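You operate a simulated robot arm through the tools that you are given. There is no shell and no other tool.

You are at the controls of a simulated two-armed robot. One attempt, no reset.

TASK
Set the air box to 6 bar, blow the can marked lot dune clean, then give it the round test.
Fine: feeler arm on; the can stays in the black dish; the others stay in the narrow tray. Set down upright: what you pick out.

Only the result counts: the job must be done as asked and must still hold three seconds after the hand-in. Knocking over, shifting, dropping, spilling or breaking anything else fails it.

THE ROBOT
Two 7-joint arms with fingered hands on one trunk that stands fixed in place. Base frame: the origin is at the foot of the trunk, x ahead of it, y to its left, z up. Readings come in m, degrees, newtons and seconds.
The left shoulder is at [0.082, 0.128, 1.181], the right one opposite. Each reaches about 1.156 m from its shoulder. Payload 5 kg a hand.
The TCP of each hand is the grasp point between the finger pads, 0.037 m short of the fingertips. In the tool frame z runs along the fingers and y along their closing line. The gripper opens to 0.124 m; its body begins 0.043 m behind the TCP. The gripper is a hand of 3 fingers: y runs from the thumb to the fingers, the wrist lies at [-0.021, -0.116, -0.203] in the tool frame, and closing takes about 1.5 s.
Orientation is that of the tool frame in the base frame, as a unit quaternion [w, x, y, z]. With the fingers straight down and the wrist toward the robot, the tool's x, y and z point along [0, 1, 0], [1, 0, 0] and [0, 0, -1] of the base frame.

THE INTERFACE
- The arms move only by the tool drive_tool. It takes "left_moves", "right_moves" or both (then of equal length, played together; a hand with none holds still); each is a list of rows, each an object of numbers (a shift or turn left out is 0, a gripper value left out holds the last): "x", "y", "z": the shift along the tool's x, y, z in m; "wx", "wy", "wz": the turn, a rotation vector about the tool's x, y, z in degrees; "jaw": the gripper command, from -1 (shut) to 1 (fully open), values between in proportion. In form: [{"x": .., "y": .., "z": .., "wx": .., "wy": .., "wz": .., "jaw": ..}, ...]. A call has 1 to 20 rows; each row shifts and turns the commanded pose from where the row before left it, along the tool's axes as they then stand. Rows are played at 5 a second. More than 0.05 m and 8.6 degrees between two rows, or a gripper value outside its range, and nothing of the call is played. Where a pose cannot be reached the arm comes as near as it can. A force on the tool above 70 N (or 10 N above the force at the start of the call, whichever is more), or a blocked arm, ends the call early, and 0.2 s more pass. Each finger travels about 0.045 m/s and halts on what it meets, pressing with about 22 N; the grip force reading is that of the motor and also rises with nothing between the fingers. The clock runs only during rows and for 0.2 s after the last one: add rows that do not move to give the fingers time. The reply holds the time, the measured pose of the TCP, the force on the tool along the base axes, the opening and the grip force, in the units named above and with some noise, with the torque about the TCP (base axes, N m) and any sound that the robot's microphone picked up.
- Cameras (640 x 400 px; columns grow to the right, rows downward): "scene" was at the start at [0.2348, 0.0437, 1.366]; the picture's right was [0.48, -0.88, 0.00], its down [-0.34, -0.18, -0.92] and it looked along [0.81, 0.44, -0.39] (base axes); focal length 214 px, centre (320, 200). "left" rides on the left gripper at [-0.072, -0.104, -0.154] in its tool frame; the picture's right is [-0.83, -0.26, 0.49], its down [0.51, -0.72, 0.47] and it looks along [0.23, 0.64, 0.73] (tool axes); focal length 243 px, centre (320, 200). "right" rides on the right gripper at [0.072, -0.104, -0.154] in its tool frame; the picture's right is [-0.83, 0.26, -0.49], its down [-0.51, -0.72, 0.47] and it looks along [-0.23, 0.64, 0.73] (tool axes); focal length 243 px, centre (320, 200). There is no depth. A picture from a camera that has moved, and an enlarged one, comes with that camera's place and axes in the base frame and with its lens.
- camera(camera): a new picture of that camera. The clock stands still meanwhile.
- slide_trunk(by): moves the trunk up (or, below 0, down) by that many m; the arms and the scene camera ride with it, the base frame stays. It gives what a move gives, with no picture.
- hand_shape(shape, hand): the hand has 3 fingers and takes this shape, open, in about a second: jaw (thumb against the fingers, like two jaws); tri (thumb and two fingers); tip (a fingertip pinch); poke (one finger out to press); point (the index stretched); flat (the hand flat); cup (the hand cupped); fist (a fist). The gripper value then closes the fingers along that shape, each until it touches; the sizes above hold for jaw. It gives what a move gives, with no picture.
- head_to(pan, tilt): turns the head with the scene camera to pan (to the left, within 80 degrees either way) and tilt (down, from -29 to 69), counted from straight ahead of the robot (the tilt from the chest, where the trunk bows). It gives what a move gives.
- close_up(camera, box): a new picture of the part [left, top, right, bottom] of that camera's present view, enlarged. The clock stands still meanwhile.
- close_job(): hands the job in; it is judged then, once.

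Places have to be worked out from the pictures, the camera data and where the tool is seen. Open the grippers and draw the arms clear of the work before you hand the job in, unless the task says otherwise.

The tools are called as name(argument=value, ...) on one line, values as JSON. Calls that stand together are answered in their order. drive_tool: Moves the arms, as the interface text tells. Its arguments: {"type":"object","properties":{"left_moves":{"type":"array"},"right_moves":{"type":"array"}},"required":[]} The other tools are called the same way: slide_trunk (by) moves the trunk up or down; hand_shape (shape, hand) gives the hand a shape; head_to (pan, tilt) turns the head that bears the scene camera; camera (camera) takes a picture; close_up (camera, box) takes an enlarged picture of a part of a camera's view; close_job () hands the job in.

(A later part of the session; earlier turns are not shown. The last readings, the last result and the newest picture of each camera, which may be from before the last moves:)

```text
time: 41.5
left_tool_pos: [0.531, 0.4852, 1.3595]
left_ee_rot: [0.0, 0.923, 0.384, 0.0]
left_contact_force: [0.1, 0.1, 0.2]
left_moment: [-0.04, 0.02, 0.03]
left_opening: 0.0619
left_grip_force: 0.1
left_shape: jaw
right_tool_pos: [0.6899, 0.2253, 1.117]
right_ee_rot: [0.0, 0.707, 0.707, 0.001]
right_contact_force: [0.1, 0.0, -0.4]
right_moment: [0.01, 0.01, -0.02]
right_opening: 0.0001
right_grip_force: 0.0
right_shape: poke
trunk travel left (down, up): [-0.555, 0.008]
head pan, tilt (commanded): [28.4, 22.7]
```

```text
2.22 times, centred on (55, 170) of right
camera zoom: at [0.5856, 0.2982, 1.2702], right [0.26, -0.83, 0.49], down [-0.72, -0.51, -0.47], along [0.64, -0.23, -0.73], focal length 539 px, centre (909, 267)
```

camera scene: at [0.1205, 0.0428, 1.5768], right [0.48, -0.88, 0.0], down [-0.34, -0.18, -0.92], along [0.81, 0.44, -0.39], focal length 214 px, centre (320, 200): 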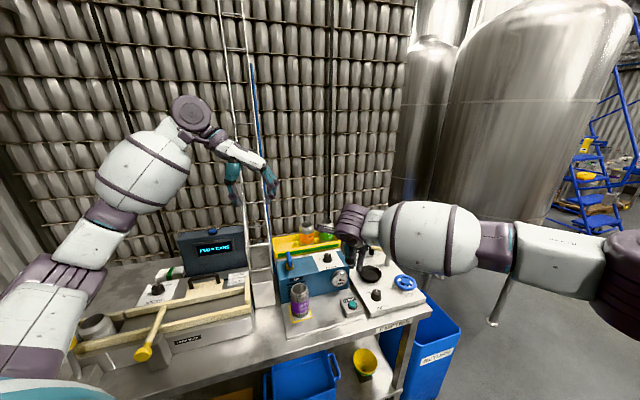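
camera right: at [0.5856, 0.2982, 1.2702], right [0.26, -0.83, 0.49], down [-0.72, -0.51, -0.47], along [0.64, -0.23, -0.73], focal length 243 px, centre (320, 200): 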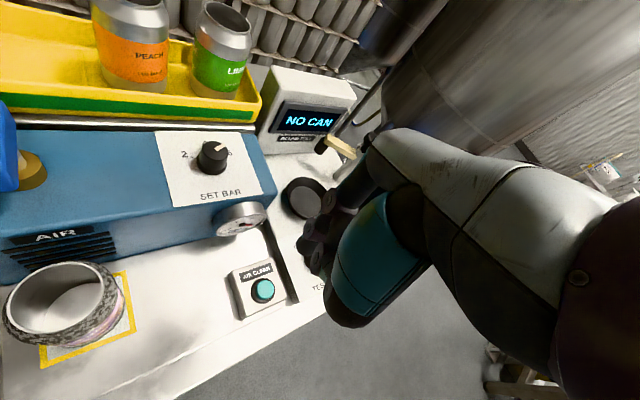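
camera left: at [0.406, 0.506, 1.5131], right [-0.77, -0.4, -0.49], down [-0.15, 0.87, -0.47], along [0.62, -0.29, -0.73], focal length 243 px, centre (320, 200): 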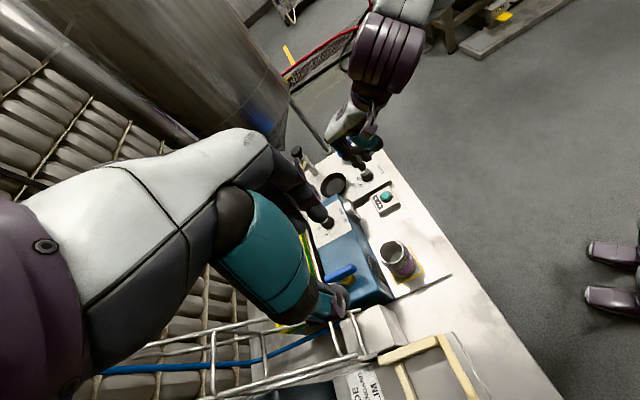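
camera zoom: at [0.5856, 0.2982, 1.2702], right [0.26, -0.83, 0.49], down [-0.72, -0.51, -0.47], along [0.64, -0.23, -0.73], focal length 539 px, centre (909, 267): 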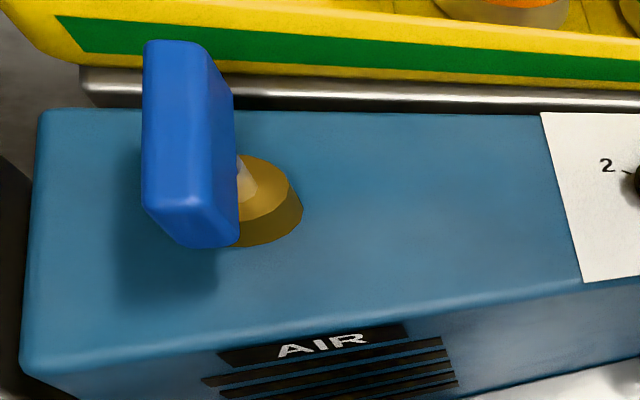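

The tap handle is a bar about 6 cm long lying across the box, centred near (0.669, 0.477) with its top at z about 1.048, so it looks shut. I bring the left hand (closing line across the bar) above it and move the right hand aside.

drive_tool(left_moves=[{"x": 0.0152, "y": 0.0172, "z": 0.0333}, {"x": 0.0152, "y": 0.0172, "z": 0.0333}, {"x": 0.0152, "y": 0.0172, "z": 0.0333}, {"x": 0.0152, "y": 0.0172, "z": 0.0333}, {"x": 0.0152, "y": 0.0172, "z": 0.0333}, {"x": 0.0152, "y": 0.0172, "z": 0.0333}, {}], right_moves=[{"x": -0.03, "z": -0.03}, {"x": -0.03, "z": -0.03}, {"x": -0.03, "z": -0.03}, {"x": -0.03, "z": -0.03}, {"x": -0.03, "z": -0.03}, {"x": -0.03, "z": -0.03}, {}])

close_up(camera="left", box=[220, 180, 460, 380])

close_up(camera="scene", box=[240, 190, 340, 290])

camera(camera="right")

```text
time: 43.1
left_tool_pos: [0.6695, 0.4739, 1.1632]
left_ee_rot: [0.0, 0.924, 0.383, -0.001]
left_contact_force: [-1.1, 0.4, -0.1]
left_moment: [-0.01, -0.01, 0.02]
left_opening: 0.0615
left_grip_force: 0.0
left_shape: jaw
right_tool_pos: [0.6863, 0.0485, 1.297]
right_ee_rot: [0.0, 0.707, 0.707, 0.0]
right_contact_force: [0.0, -0.3, -0.5]
right_moment: [-0.02, 0.0, 0.01]
right_opening: 0.0
right_grip_force: 0.0
right_shape: poke
trunk travel left (down, up): [-0.555, 0.008]
head pan, tilt (commanded): [28.4, 22.7]
```

```text
2.00 times, centred on (340, 280) of left
camera zoom: at [0.5435, 0.4949, 1.3161], right [-0.77, -0.4, -0.49], down [-0.15, 0.87, -0.47], along [0.62, -0.29, -0.73], focal length 485 px, centre (280, 40)
```

zoom: 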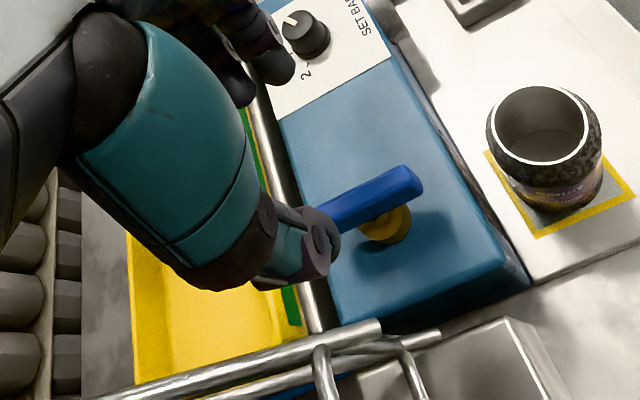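

```text
4.00 times, centred on (290, 240) of scene
camera zoom: at [0.1208, 0.0442, 1.5766], right [0.48, -0.88, 0.0], down [-0.34, -0.18, -0.92], along [0.81, 0.44, -0.39], focal length 858 px, centre (440, 40)
```

zoom: 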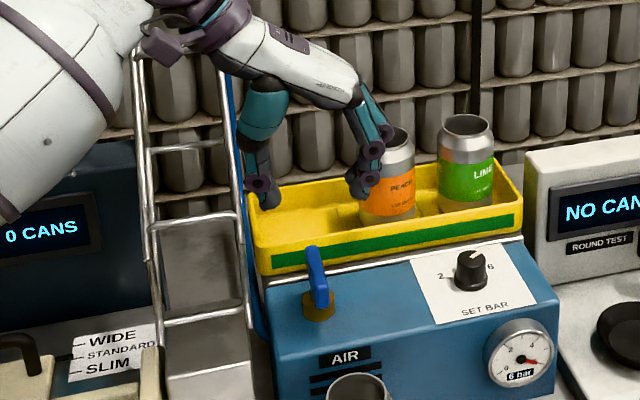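

```text
taken
camera right: at [0.5828, 0.1202, 1.4509], right [0.26, -0.83, 0.49], down [-0.72, -0.51, -0.47], along [0.64, -0.23, -0.73], focal length 243 px, centre (320, 200)
```

right: 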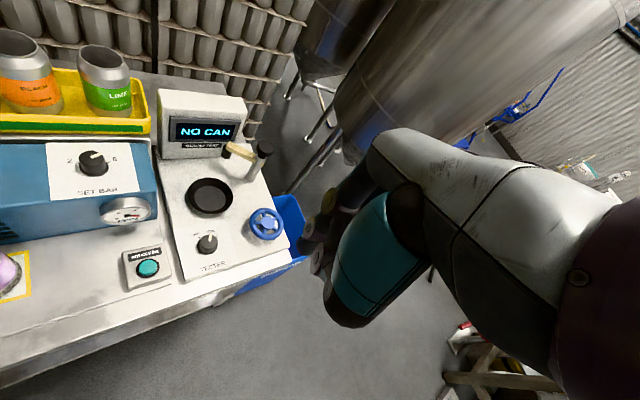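

The TCP is over the middle of the tap bar. I lower to z about 1.06 and close on the bar.

drive_tool(left_moves=[{"z": 0.03}, {"z": 0.03}, {"z": 0.025}, {"z": 0.018}, {}, {"jaw": -0.3}, {"jaw": -0.6}, {"jaw": -1.0}, {}, {}, {}, {}])

close_up(camera="left", box=[220, 180, 460, 380])

close_up(camera="scene", box=[250, 210, 330, 290])

```text
time: 45.7
left_tool_pos: [0.6673, 0.4771, 1.0587]
left_ee_rot: [0.001, 0.924, 0.383, 0.0]
left_contact_force: [0.8, 0.6, -2.2]
left_moment: [0.03, -0.01, 0.02]
left_opening: 0.0094
left_grip_force: 22.3
left_shape: jaw
right_tool_pos: [0.6871, 0.0477, 1.297]
right_ee_rot: [0.0, 0.707, 0.707, 0.0]
right_contact_force: [-0.3, 0.1, -0.3]
right_moment: [-0.07, -0.01, -0.01]
right_opening: 0.0
right_grip_force: 0.1
right_shape: poke
trunk travel left (down, up): [-0.555, 0.008]
head pan, tilt (commanded): [28.4, 22.7]
```

```text
2.00 times, centred on (340, 280) of left
camera zoom: at [0.5424, 0.4969, 1.2113], right [-0.77, -0.4, -0.49], down [-0.15, 0.87, -0.47], along [0.62, -0.29, -0.73], focal length 485 px, centre (280, 40)
```

zoom: 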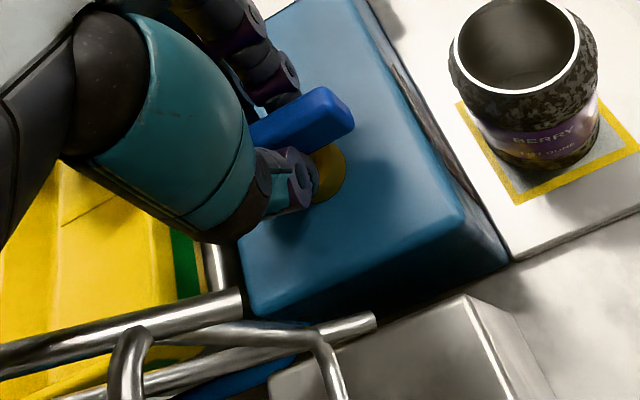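

```text
5.00 times, centred on (290, 250) of scene
camera zoom: at [0.1213, 0.0438, 1.5766], right [0.48, -0.88, 0.0], down [-0.34, -0.18, -0.92], along [0.81, 0.44, -0.39], focal length 1072 px, centre (470, -50)
```

zoom: 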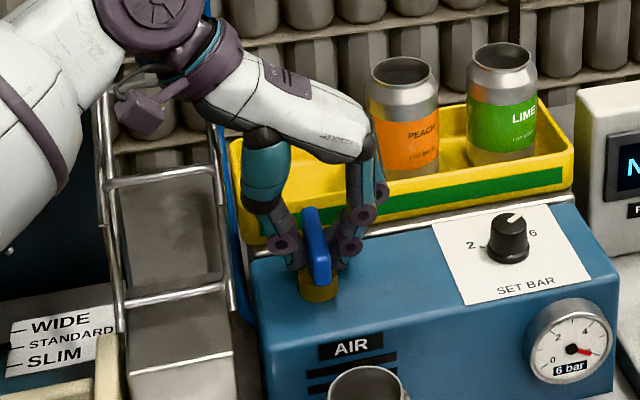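

The bar is gripped. I try a small counterclockwise turn of 15° and read the resistance.

drive_tool(left_moves=[{"wz": -5}, {"wz": -5}, {"wz": -5}, {}])

close_up(camera="left", box=[220, 180, 460, 380])

close_up(camera="scene", box=[250, 210, 330, 290])

```text
time: 46.7
left_tool_pos: [0.6674, 0.4746, 1.0588]
left_ee_rot: [0.001, 0.866, 0.501, -0.001]
left_contact_force: [-4.1, -4.8, -4.8]
left_moment: [-0.09, 0.04, -0.26]
left_opening: 0.0095
left_grip_force: 21.9
left_shape: jaw
right_tool_pos: [0.6863, 0.047, 1.2974]
right_ee_rot: [0.0, 0.707, 0.707, -0.001]
right_contact_force: [0.2, -0.5, -0.6]
right_moment: [-0.02, 0.02, 0.0]
right_opening: 0.0
right_grip_force: 0.1
right_shape: poke
trunk travel left (down, up): [-0.555, 0.008]
head pan, tilt (commanded): [28.4, 22.7]
```

```text
2.00 times, centred on (340, 280) of left
camera zoom: at [0.5411, 0.4624, 1.2116], right [-0.64, -0.59, -0.49], down [-0.37, 0.8, -0.47], along [0.67, -0.12, -0.73], focal length 485 px, centre (280, 40)
```

zoom: 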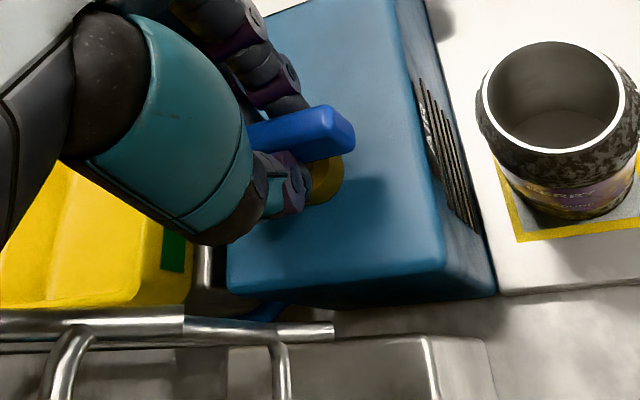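

```text
5.00 times, centred on (290, 250) of scene
camera zoom: at [0.121, 0.0433, 1.5766], right [0.48, -0.88, 0.0], down [-0.34, -0.18, -0.92], along [0.81, 0.44, -0.39], focal length 1072 px, centre (470, -50)
```

zoom: 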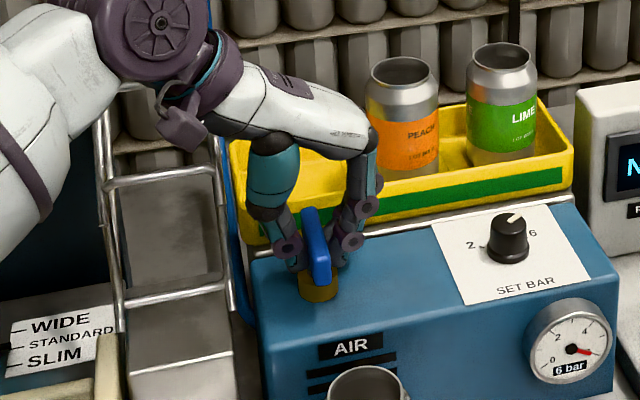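

The bar stayed put and resisted counterclockwise (moment -0.26 N m). I go back and try clockwise instead.

drive_tool(left_moves=[{"wz": 5}, {"wz": 5}, {"wz": 5}, {"wz": 5}, {"wz": 5}, {"wz": 5}, {}])

close_up(camera="left", box=[220, 180, 460, 380])

close_up(camera="scene", box=[250, 210, 330, 290])

```text
time: 48.3
left_tool_pos: [0.6675, 0.4752, 1.0578]
left_ee_rot: [0.001, 0.966, 0.258, 0.0]
left_contact_force: [-4.5, 5.1, -4.6]
left_moment: [0.14, 0.16, -0.01]
left_opening: 0.0089
left_grip_force: 21.6
left_shape: jaw
right_tool_pos: [0.6874, 0.0477, 1.2971]
right_ee_rot: [0.0, 0.708, 0.707, 0.001]
right_contact_force: [0.9, 0.4, -0.3]
right_moment: [-0.03, -0.02, -0.02]
right_opening: 0.0
right_grip_force: 0.0
right_shape: poke
trunk travel left (down, up): [-0.555, 0.008]
head pan, tilt (commanded): [28.4, 22.7]
```

```text
2.00 times, centred on (340, 280) of left
camera zoom: at [0.5526, 0.5279, 1.2115], right [-0.85, -0.19, -0.49], down [0.08, 0.88, -0.47], along [0.52, -0.44, -0.73], focal length 485 px, centre (280, 40)
```

zoom: 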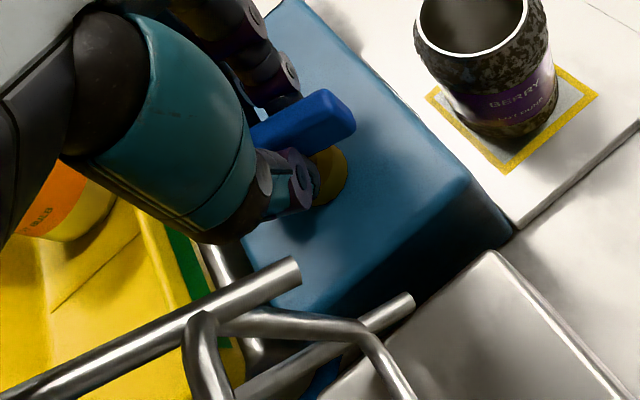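

```text
5.00 times, centred on (290, 250) of scene
camera zoom: at [0.1207, 0.0447, 1.5767], right [0.48, -0.88, 0.0], down [-0.34, -0.18, -0.92], along [0.81, 0.44, -0.39], focal length 1072 px, centre (470, -50)
```

zoom: 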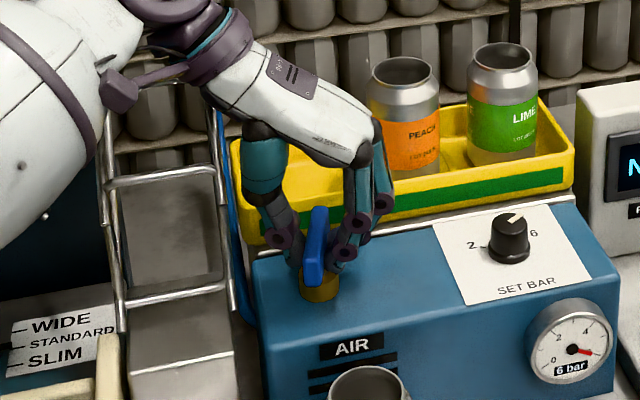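

Clockwise is the free way: the bar followed 15°. Turning further with the left wrist would swing it into the wire chute, so I release and withdraw the left hand and will continue with the right hand.

drive_tool(left_moves=[{"jaw": 0.0}, {}, {}, {}, {"z": -0.03}, {"z": -0.03}, {"z": -0.03, "wz": -5}, {"z": -0.03, "wz": -5}, {"z": -0.03, "wz": -5}, {"z": -0.03}, {"x": -0.017, "y": -0.035, "z": -0.025}, {"x": -0.017, "y": -0.035, "z": -0.025}, {"x": -0.017, "y": -0.035, "z": -0.025}, {"x": -0.017, "y": -0.035, "z": -0.025}, {"y": -0.04}, {}])

hand_shape(hand="right", shape="jaw")

camera(camera="scene")

close_up(camera="scene", box=[250, 210, 330, 290])

```text
time: 51.7
left_tool_pos: [0.493, 0.5533, 1.3382]
left_ee_rot: [-0.001, 0.924, 0.384, -0.001]
left_contact_force: [0.6, -0.1, -0.2]
left_moment: [-0.02, 0.03, 0.02]
left_opening: 0.0617
left_grip_force: 0.0
left_shape: jaw
right_tool_pos: [0.6876, 0.0475, 1.2962]
right_ee_rot: [0.0, 0.707, 0.708, 0.0]
right_contact_force: [0.4, 0.1, -0.1]
right_moment: [-0.01, 0.02, 0.01]
right_opening: 0.0002
right_grip_force: 0.1
right_shape: poke
trunk travel left (down, up): [-0.555, 0.008]
head pan, tilt (commanded): [28.4, 22.7]
```

```text
time: 52.6
left_tool_pos: [0.4919, 0.5539, 1.3382]
left_ee_rot: [0.0, 0.924, 0.384, 0.0]
left_contact_force: [0.0, -0.1, -0.1]
left_moment: [-0.01, 0.0, 0.01]
left_opening: 0.0614
left_grip_force: 0.1
left_shape: jaw
right_tool_pos: [0.6863, 0.0473, 1.2979]
right_ee_rot: [0.001, 0.707, 0.707, 0.0]
right_contact_force: [0.2, -0.2, -0.3]
right_moment: [0.02, -0.03, 0.02]
right_opening: 0.1238
right_grip_force: 0.0
right_shape: jaw
trunk travel left (down, up): [-0.555, 0.008]
head pan, tilt (commanded): [28.4, 22.7]
```

```text
taken
camera scene: at [0.1205, 0.0437, 1.5767], right [0.48, -0.88, 0.0], down [-0.34, -0.18, -0.92], along [0.81, 0.44, -0.39], focal length 214 px, centre (320, 200)
```

scene: 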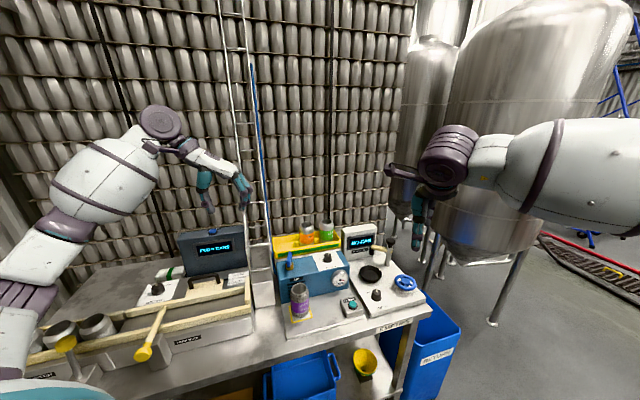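

```text
5.00 times, centred on (290, 250) of scene
camera zoom: at [0.1205, 0.0437, 1.5767], right [0.48, -0.88, 0.0], down [-0.34, -0.18, -0.92], along [0.81, 0.44, -0.39], focal length 1072 px, centre (470, -50)
```

zoom: 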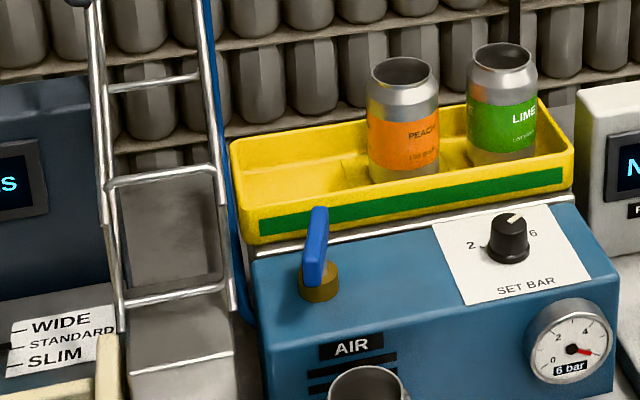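

The bar now sits about 15° turned. I turn the right hand in free space to match the bar (y axis at about 120°) and park the left hand further away.

drive_tool(right_moves=[{"wz": -8, "jaw": 0.0}, {"wz": -8}, {"wz": -8}, {"wz": -8}, {"wz": -8}, {"wz": -8}, {"wz": -8}, {"wz": -8}, {"wz": -8}, {"wz": -8}, {"wz": -8}, {"wz": -8}, {"wz": -8}, {"wz": -8}, {"wz": -8}, {}], left_moves=[{"y": -0.02, "z": -0.01}, {"y": -0.02, "z": -0.01}, {"y": -0.02, "z": -0.01}, {}, {}, {}, {}, {}, {}, {}, {}, {}, {}, {}, {}, {}])

camera(camera="scene")

```text
time: 56.0
left_tool_pos: [0.4491, 0.5959, 1.3704]
left_ee_rot: [0.0, 0.923, 0.384, 0.0]
left_contact_force: [-0.4, 0.4, 0.8]
left_moment: [-0.02, -0.03, 0.03]
left_opening: 0.0615
left_grip_force: 0.1
left_shape: jaw
right_tool_pos: [0.686, 0.0453, 1.2955]
right_ee_rot: [0.0, 0.292, 0.956, 0.0]
right_contact_force: [0.8, -0.3, -0.2]
right_moment: [0.0, 0.01, -0.02]
right_opening: 0.0625
right_grip_force: 0.0
right_shape: jaw
right hand out of reach, approached as far as the arm can: row 8, 9, 10, 11, 12, 13, 14, 15
trunk travel left (down, up): [-0.555, 0.008]
head pan, tilt (commanded): [28.4, 22.7]
```

```text
taken
camera scene: at [0.1212, 0.0436, 1.5766], right [0.48, -0.88, 0.0], down [-0.34, -0.18, -0.92], along [0.81, 0.44, -0.39], focal length 214 px, centre (320, 200)
```

scene: 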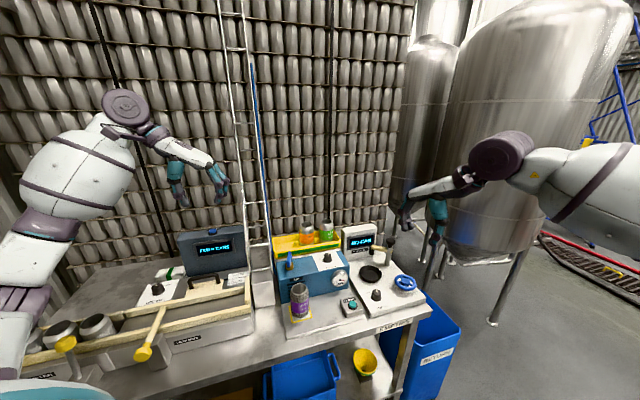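

The right wrist can only reach about y = 56° here, so gripping the bar squarely is not possible. I will push the bar's near end with closed fingers instead. First a small turn back to see how the commanded pose stands.

drive_tool(right_moves=[{"wz": 8}, {"wz": 8}, {"jaw": -1.0}, {}])

```text
time: 57.0
left_tool_pos: [0.4498, 0.5962, 1.3703]
left_ee_rot: [0.0, 0.923, 0.384, 0.0]
left_contact_force: [0.1, 0.2, -0.3]
left_moment: [-0.01, -0.01, -0.01]
left_opening: 0.0618
left_grip_force: 0.0
left_shape: jaw
right_tool_pos: [0.6844, 0.0463, 1.2941]
right_ee_rot: [0.0, 0.423, 0.906, -0.001]
right_contact_force: [0.6, -0.3, -0.6]
right_moment: [-0.03, -0.04, -0.01]
right_opening: 0.0103
right_grip_force: 0.1
right_shape: jaw
trunk travel left (down, up): [-0.555, 0.008]
head pan, tilt (commanded): [28.4, 22.7]
```

The commanded pose was clipped, so the right hand is truly at y = 40°, fingers closed. I move it above the box, just to the right of the tap's near end.

drive_tool(right_moves=[{"x": 0.0298, "y": 0.0234, "z": 0.0174}, {"x": 0.0298, "y": 0.0234, "z": 0.0174}, {"x": 0.0298, "y": 0.0234, "z": 0.0174}, {"x": 0.0298, "y": 0.0234, "z": 0.0174}, {"x": 0.0298, "y": 0.0234, "z": 0.0174}, {"x": 0.0298, "y": 0.0234, "z": 0.0174}, {"x": 0.0298, "y": 0.0234, "z": 0.0174}, {"x": 0.0298, "y": 0.0234, "z": 0.0174}, {"x": 0.0298, "y": 0.0234, "z": 0.0174}, {"x": 0.0298, "y": 0.0234, "z": 0.0174}, {}])

camera(camera="right")

close_up(camera="left", box=[300, 180, 500, 340])

close_up(camera="scene", box=[240, 190, 350, 290])

```text
time: 59.4
left_tool_pos: [0.4487, 0.5939, 1.3699]
left_ee_rot: [0.0, 0.924, 0.383, 0.001]
left_contact_force: [0.7, 0.5, 0.4]
left_moment: [-0.01, 0.02, 0.0]
left_opening: 0.0615
left_grip_force: 0.2
left_shape: jaw
right_tool_pos: [0.6733, 0.4247, 1.1223]
right_ee_rot: [0.001, 0.423, 0.906, 0.001]
right_contact_force: [-0.3, -0.6, 0.4]
right_moment: [0.05, 0.0, 0.01]
right_opening: 0.0
right_grip_force: 22.4
right_shape: jaw
trunk travel left (down, up): [-0.555, 0.008]
head pan, tilt (commanded): [28.4, 22.7]
```

```text
taken
camera right: at [0.5475, 0.414, 1.2752], right [0.73, -0.47, 0.49], down [-0.23, -0.85, -0.47], along [0.64, 0.24, -0.73], focal length 243 px, centre (320, 200)
```

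right: 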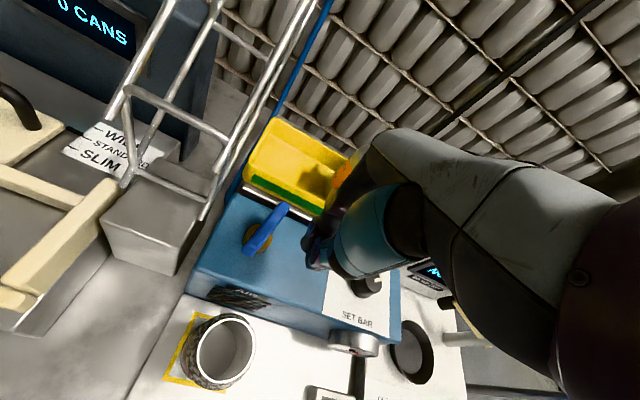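

```text
2.50 times, centred on (400, 260) of left
camera zoom: at [0.3242, 0.6156, 1.5232], right [-0.77, -0.4, -0.49], down [-0.15, 0.87, -0.47], along [0.62, -0.29, -0.73], focal length 606 px, centre (120, 50)
```

zoom: 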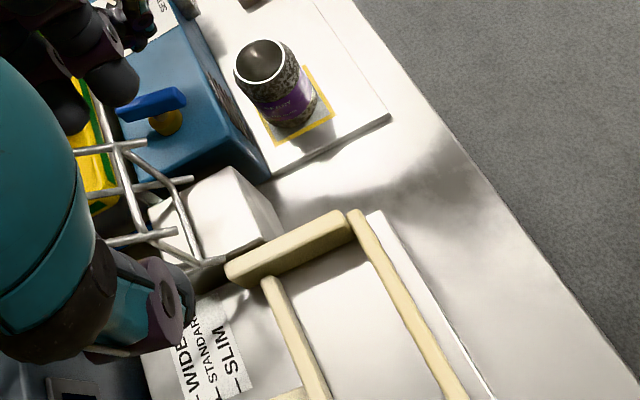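

```text
4.00 times, centred on (295, 240) of scene
camera zoom: at [0.1213, 0.0423, 1.5767], right [0.48, -0.88, 0.0], down [-0.34, -0.18, -0.92], along [0.81, 0.44, -0.39], focal length 858 px, centre (420, 40)
```

zoom: 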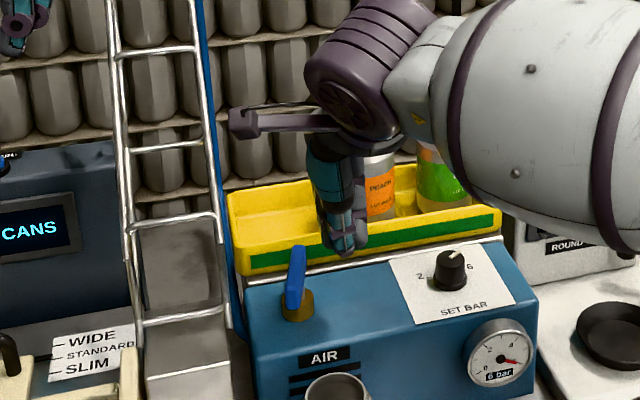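

The right-camera view gives the bar at 30°, centred at (0.668, 0.477). I lower the closed fingers beside it to bar height and make the first approach move.

drive_tool(right_moves=[{"z": 0.025}, {"z": 0.025}, {"z": 0.02}, {}, {"x": 0.01}, {}])

close_up(camera="right", box=[160, 140, 420, 330])

close_up(camera="scene", box=[260, 220, 330, 290])

```text
time: 60.8
left_tool_pos: [0.45, 0.5956, 1.3693]
left_ee_rot: [0.0, 0.923, 0.384, 0.0]
left_contact_force: [-0.4, 0.4, -0.6]
left_moment: [-0.06, -0.01, 0.02]
left_opening: 0.0617
left_grip_force: 0.1
left_shape: jaw
right_tool_pos: [0.6658, 0.4324, 1.0527]
right_ee_rot: [0.001, 0.423, 0.906, 0.0]
right_contact_force: [-0.6, 0.7, -0.3]
right_moment: [0.01, 0.04, 0.08]
right_opening: 0.0002
right_grip_force: 21.9
right_shape: jaw
trunk travel left (down, up): [-0.555, 0.008]
head pan, tilt (commanded): [28.4, 22.7]
```

```text
2.11 times, centred on (290, 235) of right
camera zoom: at [0.5403, 0.4211, 1.2053], right [0.73, -0.47, 0.49], down [-0.23, -0.85, -0.47], along [0.64, 0.23, -0.73], focal length 511 px, centre (383, 126)
```

zoom: 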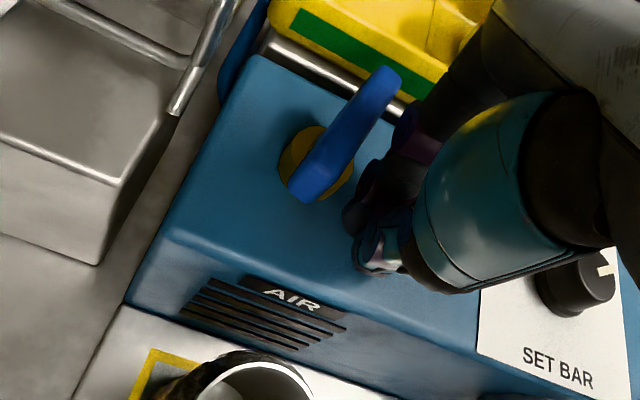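

```text
5.71 times, centred on (295, 255) of scene
camera zoom: at [0.1211, 0.0435, 1.5766], right [0.48, -0.88, 0.0], down [-0.34, -0.18, -0.92], along [0.81, 0.44, -0.39], focal length 1226 px, centre (463, -114)
```

zoom: 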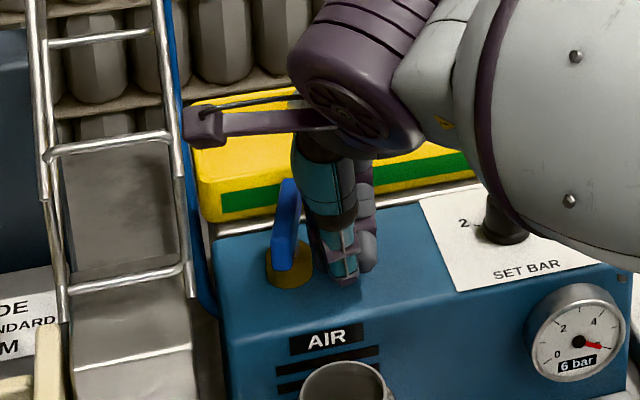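

Hand is beside the bar's near half. I shift slightly toward the near end and start pushing left along the arc, checking forces.

drive_tool(right_moves=[{"y": -0.008}, {"x": 0.008}, {"x": 0.008, "y": -0.003}, {"x": 0.008, "y": -0.003}, {}])

close_up(camera="right", box=[160, 140, 420, 330])

close_up(camera="scene", box=[260, 220, 330, 290])

```text
time: 62.0
left_tool_pos: [0.4491, 0.5964, 1.3687]
left_ee_rot: [0.0, 0.924, 0.383, -0.001]
left_contact_force: [-0.3, 0.1, 0.1]
left_moment: [-0.02, -0.01, -0.02]
left_opening: 0.0617
left_grip_force: 0.0
left_shape: jaw
right_tool_pos: [0.6391, 0.4403, 1.0518]
right_ee_rot: [0.0, 0.423, 0.906, -0.001]
right_contact_force: [-0.2, -0.7, 0.2]
right_moment: [0.0, 0.0, -0.01]
right_opening: 0.0
right_grip_force: 22.2
right_shape: jaw
trunk travel left (down, up): [-0.555, 0.008]
head pan, tilt (commanded): [28.4, 22.7]
```

```text
2.11 times, centred on (290, 235) of right
camera zoom: at [0.5136, 0.4302, 1.2049], right [0.73, -0.47, 0.49], down [-0.23, -0.85, -0.47], along [0.64, 0.23, -0.73], focal length 511 px, centre (383, 126)
```

zoom: 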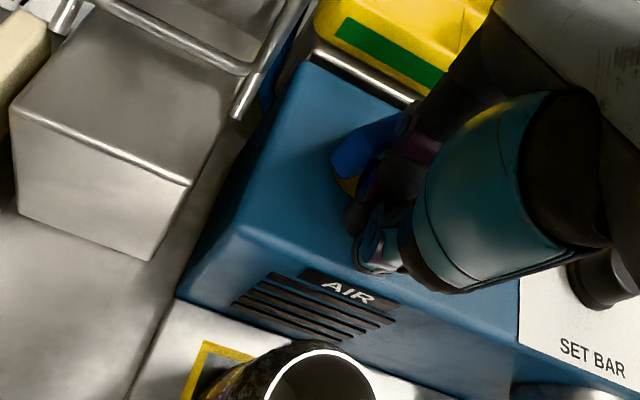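

```text
5.71 times, centred on (295, 255) of scene
camera zoom: at [0.1211, 0.0435, 1.5766], right [0.48, -0.88, 0.0], down [-0.34, -0.18, -0.92], along [0.81, 0.44, -0.39], focal length 1226 px, centre (463, -114)
```

zoom: 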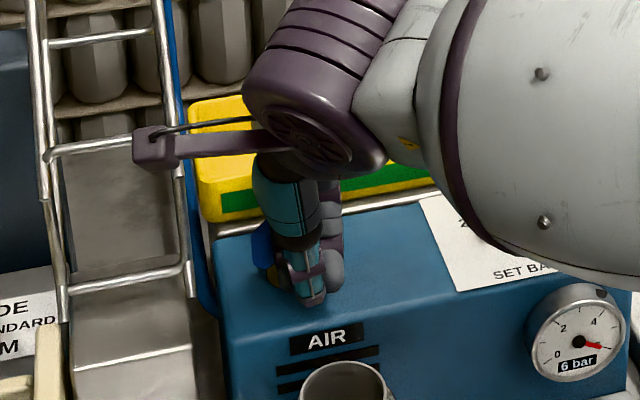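

The bar has turned to about 3° with almost no force. I continue along the arc.

drive_tool(right_moves=[{"x": 0.0057, "y": -0.0003}, {"x": 0.0057, "y": -0.0003}, {"x": 0.006, "y": 0.001}, {"x": 0.006, "y": 0.001}, {}])

close_up(camera="right", box=[160, 140, 420, 330])

close_up(camera="scene", box=[260, 220, 330, 290])

```text
time: 63.2
left_tool_pos: [0.4469, 0.5937, 1.3709]
left_ee_rot: [-0.001, 0.924, 0.383, 0.001]
left_contact_force: [0.5, 0.2, 0.4]
left_moment: [0.02, -0.02, 0.01]
left_opening: 0.0617
left_grip_force: 0.1
left_shape: jaw
right_tool_pos: [0.6245, 0.4585, 1.0538]
right_ee_rot: [0.001, 0.422, 0.907, 0.002]
right_contact_force: [-4.5, -12.3, 8.8]
right_moment: [0.1, -0.3, -0.43]
right_opening: 0.0003
right_grip_force: 22.0
right_shape: jaw
trunk travel left (down, up): [-0.555, 0.008]
head pan, tilt (commanded): [28.4, 22.7]
```

```text
2.11 times, centred on (290, 235) of right
camera zoom: at [0.4984, 0.4473, 1.2065], right [0.73, -0.47, 0.49], down [-0.22, -0.85, -0.47], along [0.64, 0.24, -0.73], focal length 511 px, centre (383, 126)
```

zoom: 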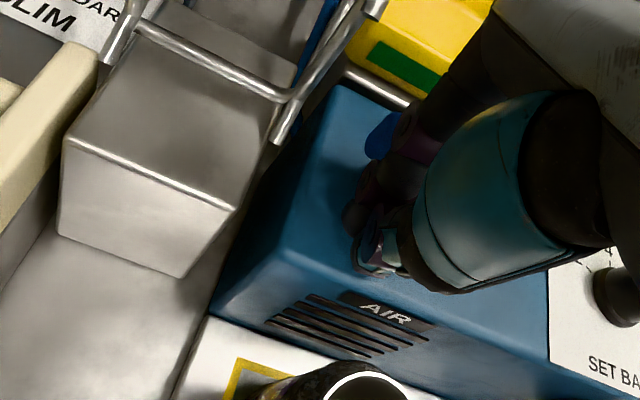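

```text
5.71 times, centred on (295, 255) of scene
camera zoom: at [0.119, 0.0412, 1.577], right [0.48, -0.88, 0.0], down [-0.34, -0.18, -0.92], along [0.81, 0.44, -0.38], focal length 1226 px, centre (463, -114)
```

zoom: 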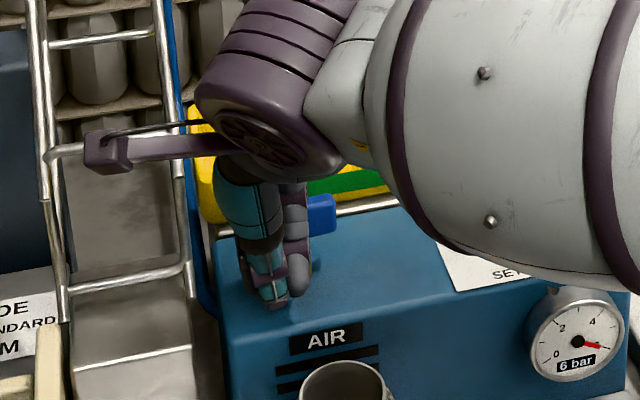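

Resistance has come up (about 15 N) and the bar's far end now shows to the right of the hand, so it may be at its stop. I back off and lift to look.

drive_tool(right_moves=[{"x": -0.012, "y": -0.006}, {"x": -0.012}, {"z": -0.03}, {"z": -0.03}, {"x": -0.03, "z": -0.03}, {"x": -0.04, "z": -0.02}, {"x": -0.04, "z": -0.02}, {}])

close_up(camera="right", box=[120, 140, 380, 330])

close_up(camera="scene", box=[260, 220, 350, 310])

```text
time: 65.0
left_tool_pos: [0.4501, 0.5971, 1.3692]
left_ee_rot: [-0.001, 0.923, 0.384, 0.0]
left_contact_force: [-0.6, 0.4, 0.4]
left_moment: [0.0, 0.02, 0.0]
left_opening: 0.0617
left_grip_force: 0.1
left_shape: jaw
right_tool_pos: [0.7061, 0.3525, 1.1812]
right_ee_rot: [0.0, 0.422, 0.907, 0.0]
right_contact_force: [0.4, -0.4, 0.7]
right_moment: [-0.01, -0.01, -0.03]
right_opening: 0.0002
right_grip_force: 21.8
right_shape: jaw
trunk travel left (down, up): [-0.555, 0.008]
head pan, tilt (commanded): [28.4, 22.7]
```

```text
2.11 times, centred on (250, 235) of right
camera zoom: at [0.5812, 0.341, 1.3343], right [0.73, -0.47, 0.49], down [-0.23, -0.85, -0.47], along [0.64, 0.23, -0.73], focal length 511 px, centre (467, 126)
```

zoom: 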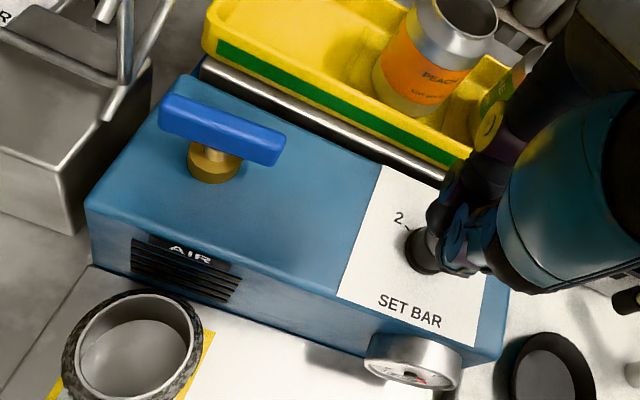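

```text
4.44 times, centred on (305, 265) of scene
camera zoom: at [0.121, 0.0441, 1.5766], right [0.48, -0.88, 0.0], down [-0.34, -0.18, -0.92], along [0.81, 0.44, -0.39], focal length 953 px, centre (387, -89)
```

zoom: 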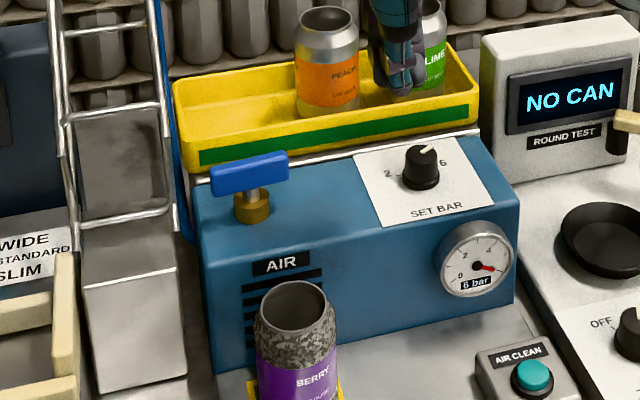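

The tap bar now lies along the box and the gauge holds 6 bar. I bring the right hand back square over the AIR CLEAN button and re-form the poke finger.

drive_tool(right_moves=[{"wz": 8}, {"wz": 8}, {"wz": 8}, {"wz": 8}, {"wz": 8}, {"x": -0.032, "y": -0.0055, "z": 0.015}, {"x": -0.032, "y": -0.0055, "z": 0.015}, {"x": -0.032, "y": -0.0055, "z": 0.015}, {"x": -0.031, "y": -0.0055, "z": 0.015}, {}])

hand_shape(hand="right", shape="poke")

```text
time: 67.2
left_tool_pos: [0.4495, 0.5954, 1.3696]
left_ee_rot: [0.0, 0.923, 0.384, 0.0]
left_contact_force: [0.4, 0.1, -0.2]
left_moment: [0.0, 0.01, 0.03]
left_opening: 0.0617
left_grip_force: 0.0
left_shape: jaw
right_tool_pos: [0.6837, 0.2272, 1.1213]
right_ee_rot: [0.0, 0.707, 0.707, 0.001]
right_contact_force: [-1.0, 0.8, 0.0]
right_moment: [-0.04, 0.01, 0.01]
right_opening: 0.0
right_grip_force: 22.1
right_shape: jaw
trunk travel left (down, up): [-0.555, 0.008]
head pan, tilt (commanded): [28.4, 22.7]
```

```text
time: 68.1
left_tool_pos: [0.4504, 0.5946, 1.3695]
left_ee_rot: [0.0, 0.923, 0.384, 0.0]
left_contact_force: [-0.2, 0.2, -0.6]
left_moment: [0.03, -0.02, -0.04]
left_opening: 0.0614
left_grip_force: 0.1
left_shape: jaw
right_tool_pos: [0.684, 0.2271, 1.1215]
right_ee_rot: [0.0, 0.707, 0.707, 0.0]
right_contact_force: [0.0, -0.3, -0.2]
right_moment: [0.01, -0.03, -0.04]
right_opening: 0.0001
right_grip_force: 0.1
right_shape: poke
trunk travel left (down, up): [-0.555, 0.008]
head pan, tilt (commanded): [28.4, 22.7]
```

I lower the poke finger toward the button, keeping the shape open, and check alignment before pressing.

drive_tool(right_moves=[{"z": 0.04, "jaw": 1.0}, {"z": 0.04}, {"z": 0.04}, {"z": 0.035}, {"z": 0.01, "x": -0.001}, {}])

close_up(camera="scene", box=[338, 287, 362, 313])

```text
time: 69.5
left_tool_pos: [0.4485, 0.5953, 1.3703]
left_ee_rot: [0.0, 0.924, 0.383, -0.001]
left_contact_force: [-0.1, -0.1, -0.6]
left_moment: [-0.02, 0.0, 0.01]
left_opening: 0.0619
left_grip_force: 0.1
left_shape: jaw
right_tool_pos: [0.686, 0.2262, 0.9584]
right_ee_rot: [-0.001, 0.707, 0.707, 0.0]
right_contact_force: [0.7, -0.1, 0.0]
right_moment: [-0.01, 0.01, -0.03]
right_opening: 0.0
right_grip_force: 0.0
right_shape: poke
trunk travel left (down, up): [-0.555, 0.008]
head pan, tilt (commanded): [28.4, 22.7]
```

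```text
15.38 times, centred on (350, 300) of scene
camera zoom: at [0.1203, 0.0436, 1.5768], right [0.48, -0.88, 0.0], down [-0.34, -0.18, -0.92], along [0.81, 0.44, -0.39], focal length 3300 px, centre (-142, -1338)
```

zoom: 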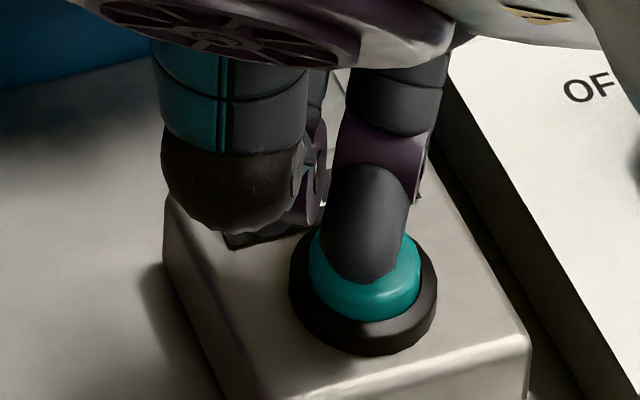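

The finger is over the button as before. I press down in 2 mm steps.

drive_tool(right_moves=[{"z": 0.003}, {"z": 0.002}, {"z": 0.002}, {"z": 0.002}, {"z": 0.002}, {}, {}, {}, {}, {}])

close_up(camera="scene", box=[270, 235, 360, 325])

```text
time: 71.7
left_tool_pos: [0.4497, 0.5937, 1.3689]
left_ee_rot: [0.001, 0.923, 0.384, 0.0]
left_contact_force: [-0.3, 0.5, -0.2]
left_moment: [0.01, -0.04, 0.02]
left_opening: 0.0617
left_grip_force: 0.0
left_shape: jaw
right_tool_pos: [0.6861, 0.2286, 0.9467]
right_ee_rot: [0.0, 0.707, 0.708, 0.0]
right_contact_force: [-1.4, 0.9, 2.8]
right_moment: [-0.02, 0.04, 0.01]
right_opening: 0.0
right_grip_force: 0.1
right_shape: poke
trunk travel left (down, up): [-0.555, 0.008]
head pan, tilt (commanded): [28.4, 22.7]
heard: click
```

```text
4.44 times, centred on (315, 280) of scene
camera zoom: at [0.1206, 0.0436, 1.5767], right [0.48, -0.88, 0.0], down [-0.34, -0.18, -0.92], along [0.81, 0.44, -0.39], focal length 953 px, centre (342, -156)
```

zoom: 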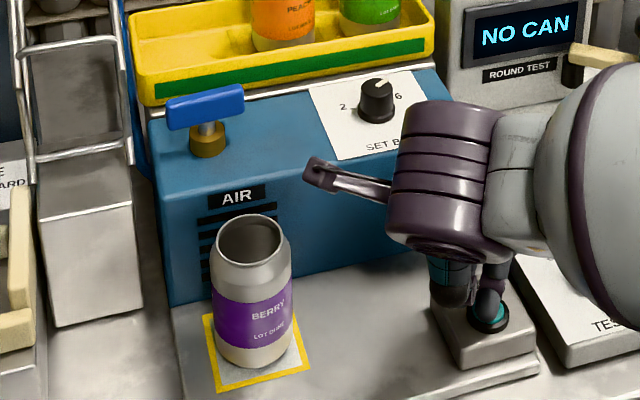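

The can is clean now. I lift the right hand off the button and park it to the right, and bring the left hand, opened, above the can.

drive_tool(right_moves=[{"z": -0.03}, {"z": -0.04}, {"x": -0.025, "z": -0.04}, {"x": -0.035, "z": -0.03}, {"x": -0.035, "z": -0.03}, {"x": -0.035, "z": -0.03}, {"x": -0.035, "z": -0.03}, {"x": -0.035, "z": -0.03}, {"x": -0.02}, {}], left_moves=[{"jaw": 0.7}, {}, {"x": -0.0056, "y": 0.0314, "z": 0.0275}, {"x": -0.0056, "y": 0.0314, "z": 0.0275}, {"x": -0.0056, "y": 0.0314, "z": 0.0275}, {"x": -0.0056, "y": 0.0314, "z": 0.0275}, {"x": -0.0056, "y": 0.0314, "z": 0.0275}, {"x": -0.0056, "y": 0.0314, "z": 0.0275}, {"x": -0.0056, "y": 0.0314, "z": 0.0275}, {"x": -0.0056, "y": 0.0314, "z": 0.0275}])

camera(camera="scene")

camera(camera="left")

close_up(camera="scene", box=[270, 235, 400, 325])

```text
time: 73.9
left_tool_pos: [0.5993, 0.3879, 1.147]
left_ee_rot: [0.0, 0.923, 0.384, -0.001]
left_contact_force: [-0.3, 0.7, -0.6]
left_moment: [0.01, 0.1, 0.02]
left_opening: 0.105
left_grip_force: 0.0
left_shape: jaw
right_tool_pos: [0.6875, 0.0038, 1.2051]
right_ee_rot: [-0.002, 0.707, 0.707, -0.002]
right_contact_force: [0.3, 1.1, 0.4]
right_moment: [-0.05, 0.01, 0.02]
right_opening: 0.0
right_grip_force: 0.1
right_shape: poke
trunk travel left (down, up): [-0.555, 0.008]
head pan, tilt (commanded): [28.4, 22.7]
```

```text
taken
camera scene: at [0.1237, 0.0439, 1.5762], right [0.48, -0.88, 0.0], down [-0.34, -0.18, -0.92], along [0.81, 0.44, -0.39], focal length 214 px, centre (320, 200)
```

scene: 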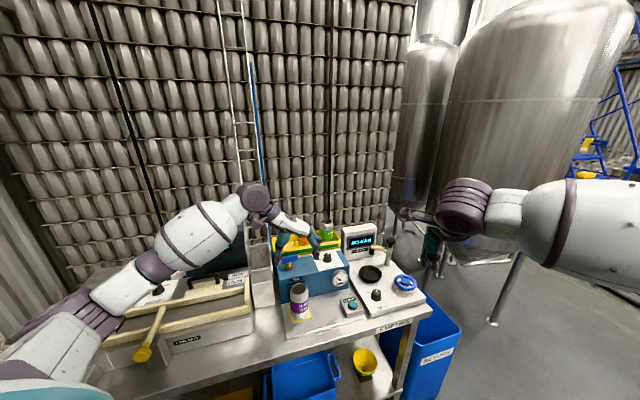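

```text
taken
camera left: at [0.4744, 0.4083, 1.2987], right [-0.77, -0.4, -0.49], down [-0.15, 0.87, -0.47], along [0.62, -0.29, -0.73], focal length 243 px, centre (320, 200)
```

left: 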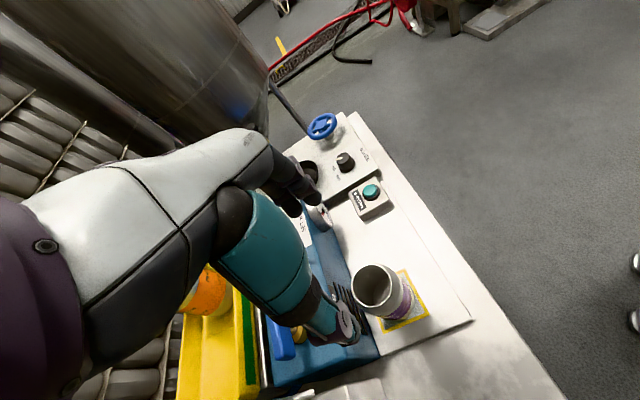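

```text
4.44 times, centred on (335, 280) of scene
camera zoom: at [0.1237, 0.0439, 1.5762], right [0.48, -0.88, 0.0], down [-0.34, -0.18, -0.92], along [0.81, 0.44, -0.39], focal length 953 px, centre (253, -156)
```

zoom: 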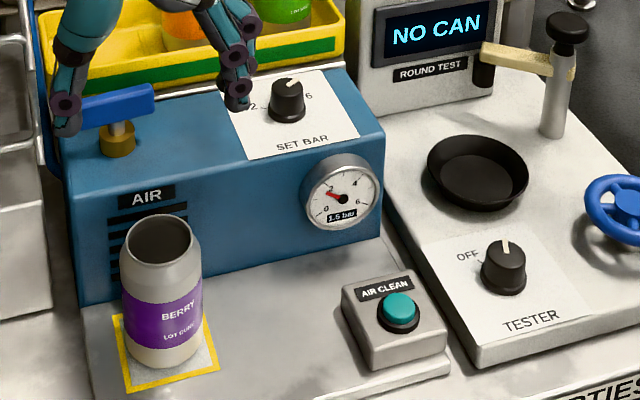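

The gauge dipped after the blow (shows 1.5 bar); I'll watch whether it recovers. I zoom the left camera on the can for precise centring and recheck the gauge.

close_up(camera="left", box=[320, 240, 460, 350])

close_up(camera="scene", box=[275, 245, 365, 330])

```text
3.64 times, centred on (390, 295) of left
camera zoom: at [0.4744, 0.4083, 1.2987], right [-0.77, -0.4, -0.49], down [-0.15, 0.87, -0.47], along [0.62, -0.29, -0.73], focal length 882 px, centre (66, -146)
```

zoom: 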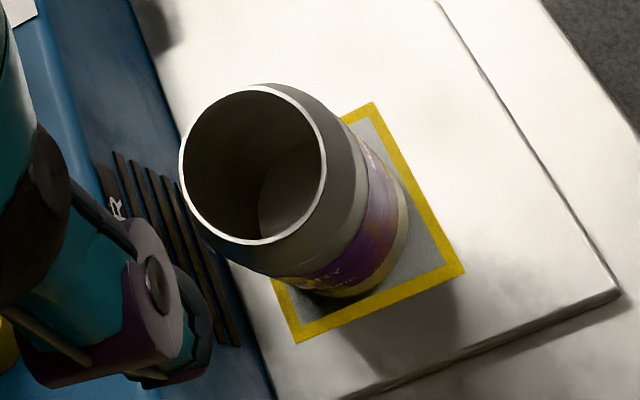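

```text
4.71 times, centred on (320, 288) of scene
camera zoom: at [0.1237, 0.0439, 1.5762], right [0.48, -0.88, 0.0], down [-0.34, -0.18, -0.92], along [0.81, 0.44, -0.39], focal length 1009 px, centre (320, -212)
```

zoom: 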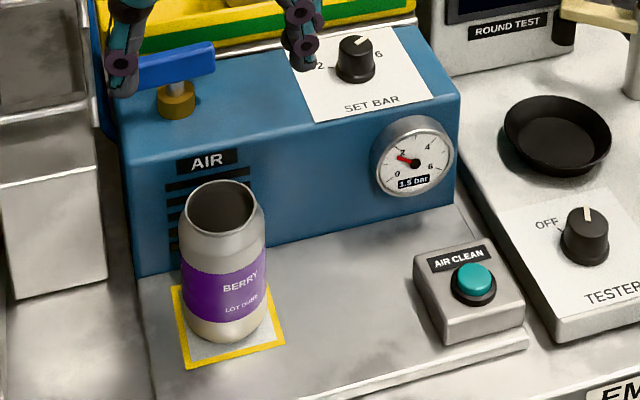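

The rim is directly under the TCP, so the can is centred at about (0.599, 0.388). I lower most of the way and check clearances and trunk position.

drive_tool(left_moves=[{"z": 0.03}, {"z": 0.03}, {"z": 0.03}, {"z": 0.03}, {"z": 0.02}, {}])

camera(camera="scene")

close_up(camera="scene", box=[260, 230, 380, 330])

camera(camera="left")

```text
time: 75.3
left_tool_pos: [0.5966, 0.3863, 1.0101]
left_ee_rot: [0.0, 0.924, 0.383, 0.0]
left_contact_force: [-0.8, 0.2, -0.1]
left_moment: [-0.04, 0.0, 0.02]
left_opening: 0.1055
left_grip_force: 0.1
left_shape: jaw
right_tool_pos: [0.6857, 0.0048, 1.2083]
right_ee_rot: [0.001, 0.707, 0.707, 0.0]
right_contact_force: [0.0, 0.0, 0.1]
right_moment: [-0.03, -0.04, 0.03]
right_opening: 0.0
right_grip_force: 0.1
right_shape: poke
trunk travel left (down, up): [-0.555, 0.008]
head pan, tilt (commanded): [28.4, 22.7]
```

```text
taken
camera scene: at [0.1205, 0.0434, 1.5767], right [0.48, -0.88, 0.0], down [-0.34, -0.18, -0.92], along [0.81, 0.44, -0.39], focal length 214 px, centre (320, 200)
```

scene: 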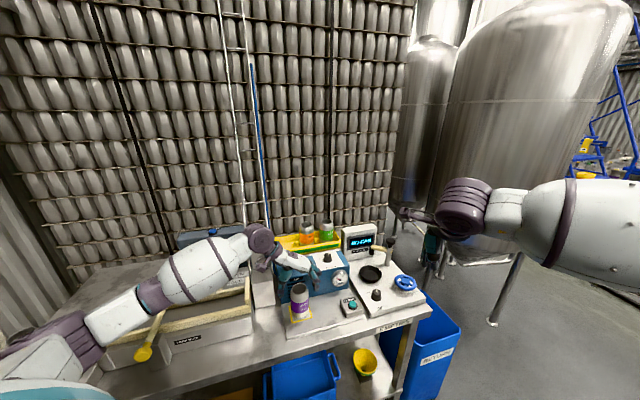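

```text
4.00 times, centred on (320, 280) of scene
camera zoom: at [0.1205, 0.0434, 1.5767], right [0.48, -0.88, 0.0], down [-0.34, -0.18, -0.92], along [0.81, 0.44, -0.39], focal length 858 px, centre (320, -120)
```

zoom: 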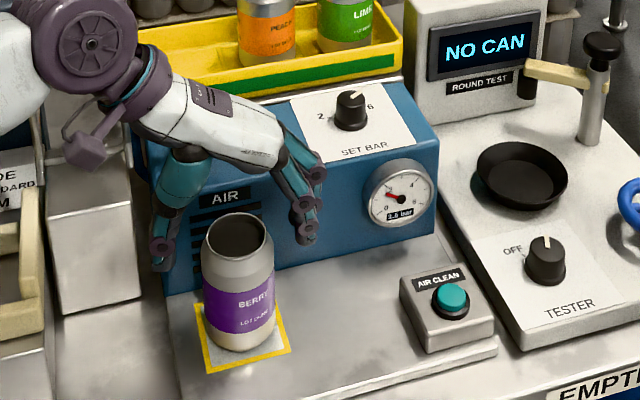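

```text
taken
camera left: at [0.4704, 0.4076, 1.1627], right [-0.77, -0.4, -0.49], down [-0.15, 0.87, -0.47], along [0.62, -0.29, -0.73], focal length 243 px, centre (320, 200)
```

left: 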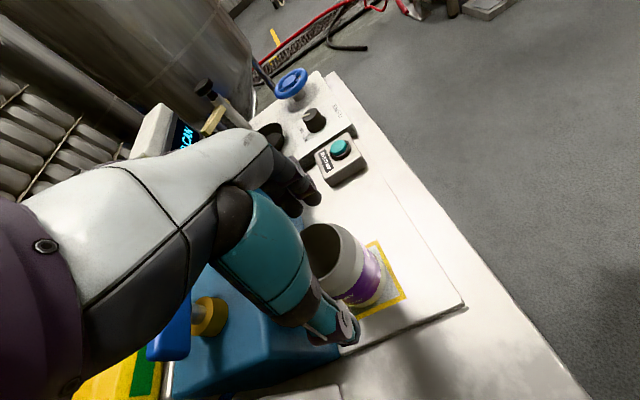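

Trunk is steady and the can lies between thumb and fingers in the scene view. I check the left close-up for centring before the last 5 cm.

close_up(camera="left", box=[260, 190, 420, 350])

```text
2.50 times, centred on (340, 270) of left
camera zoom: at [0.4704, 0.4076, 1.1627], right [-0.77, -0.4, -0.49], down [-0.15, 0.87, -0.47], along [0.62, -0.29, -0.73], focal length 606 px, centre (270, 25)
```

zoom: 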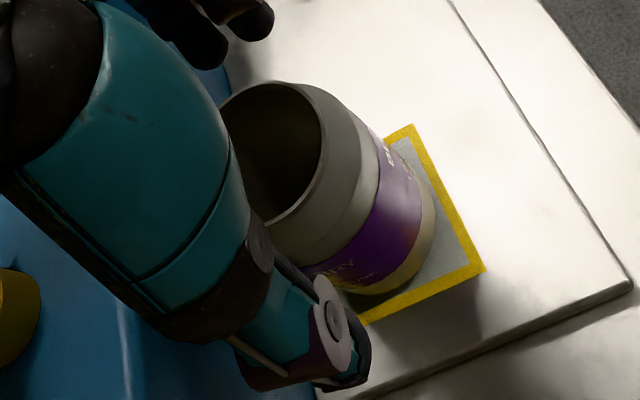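

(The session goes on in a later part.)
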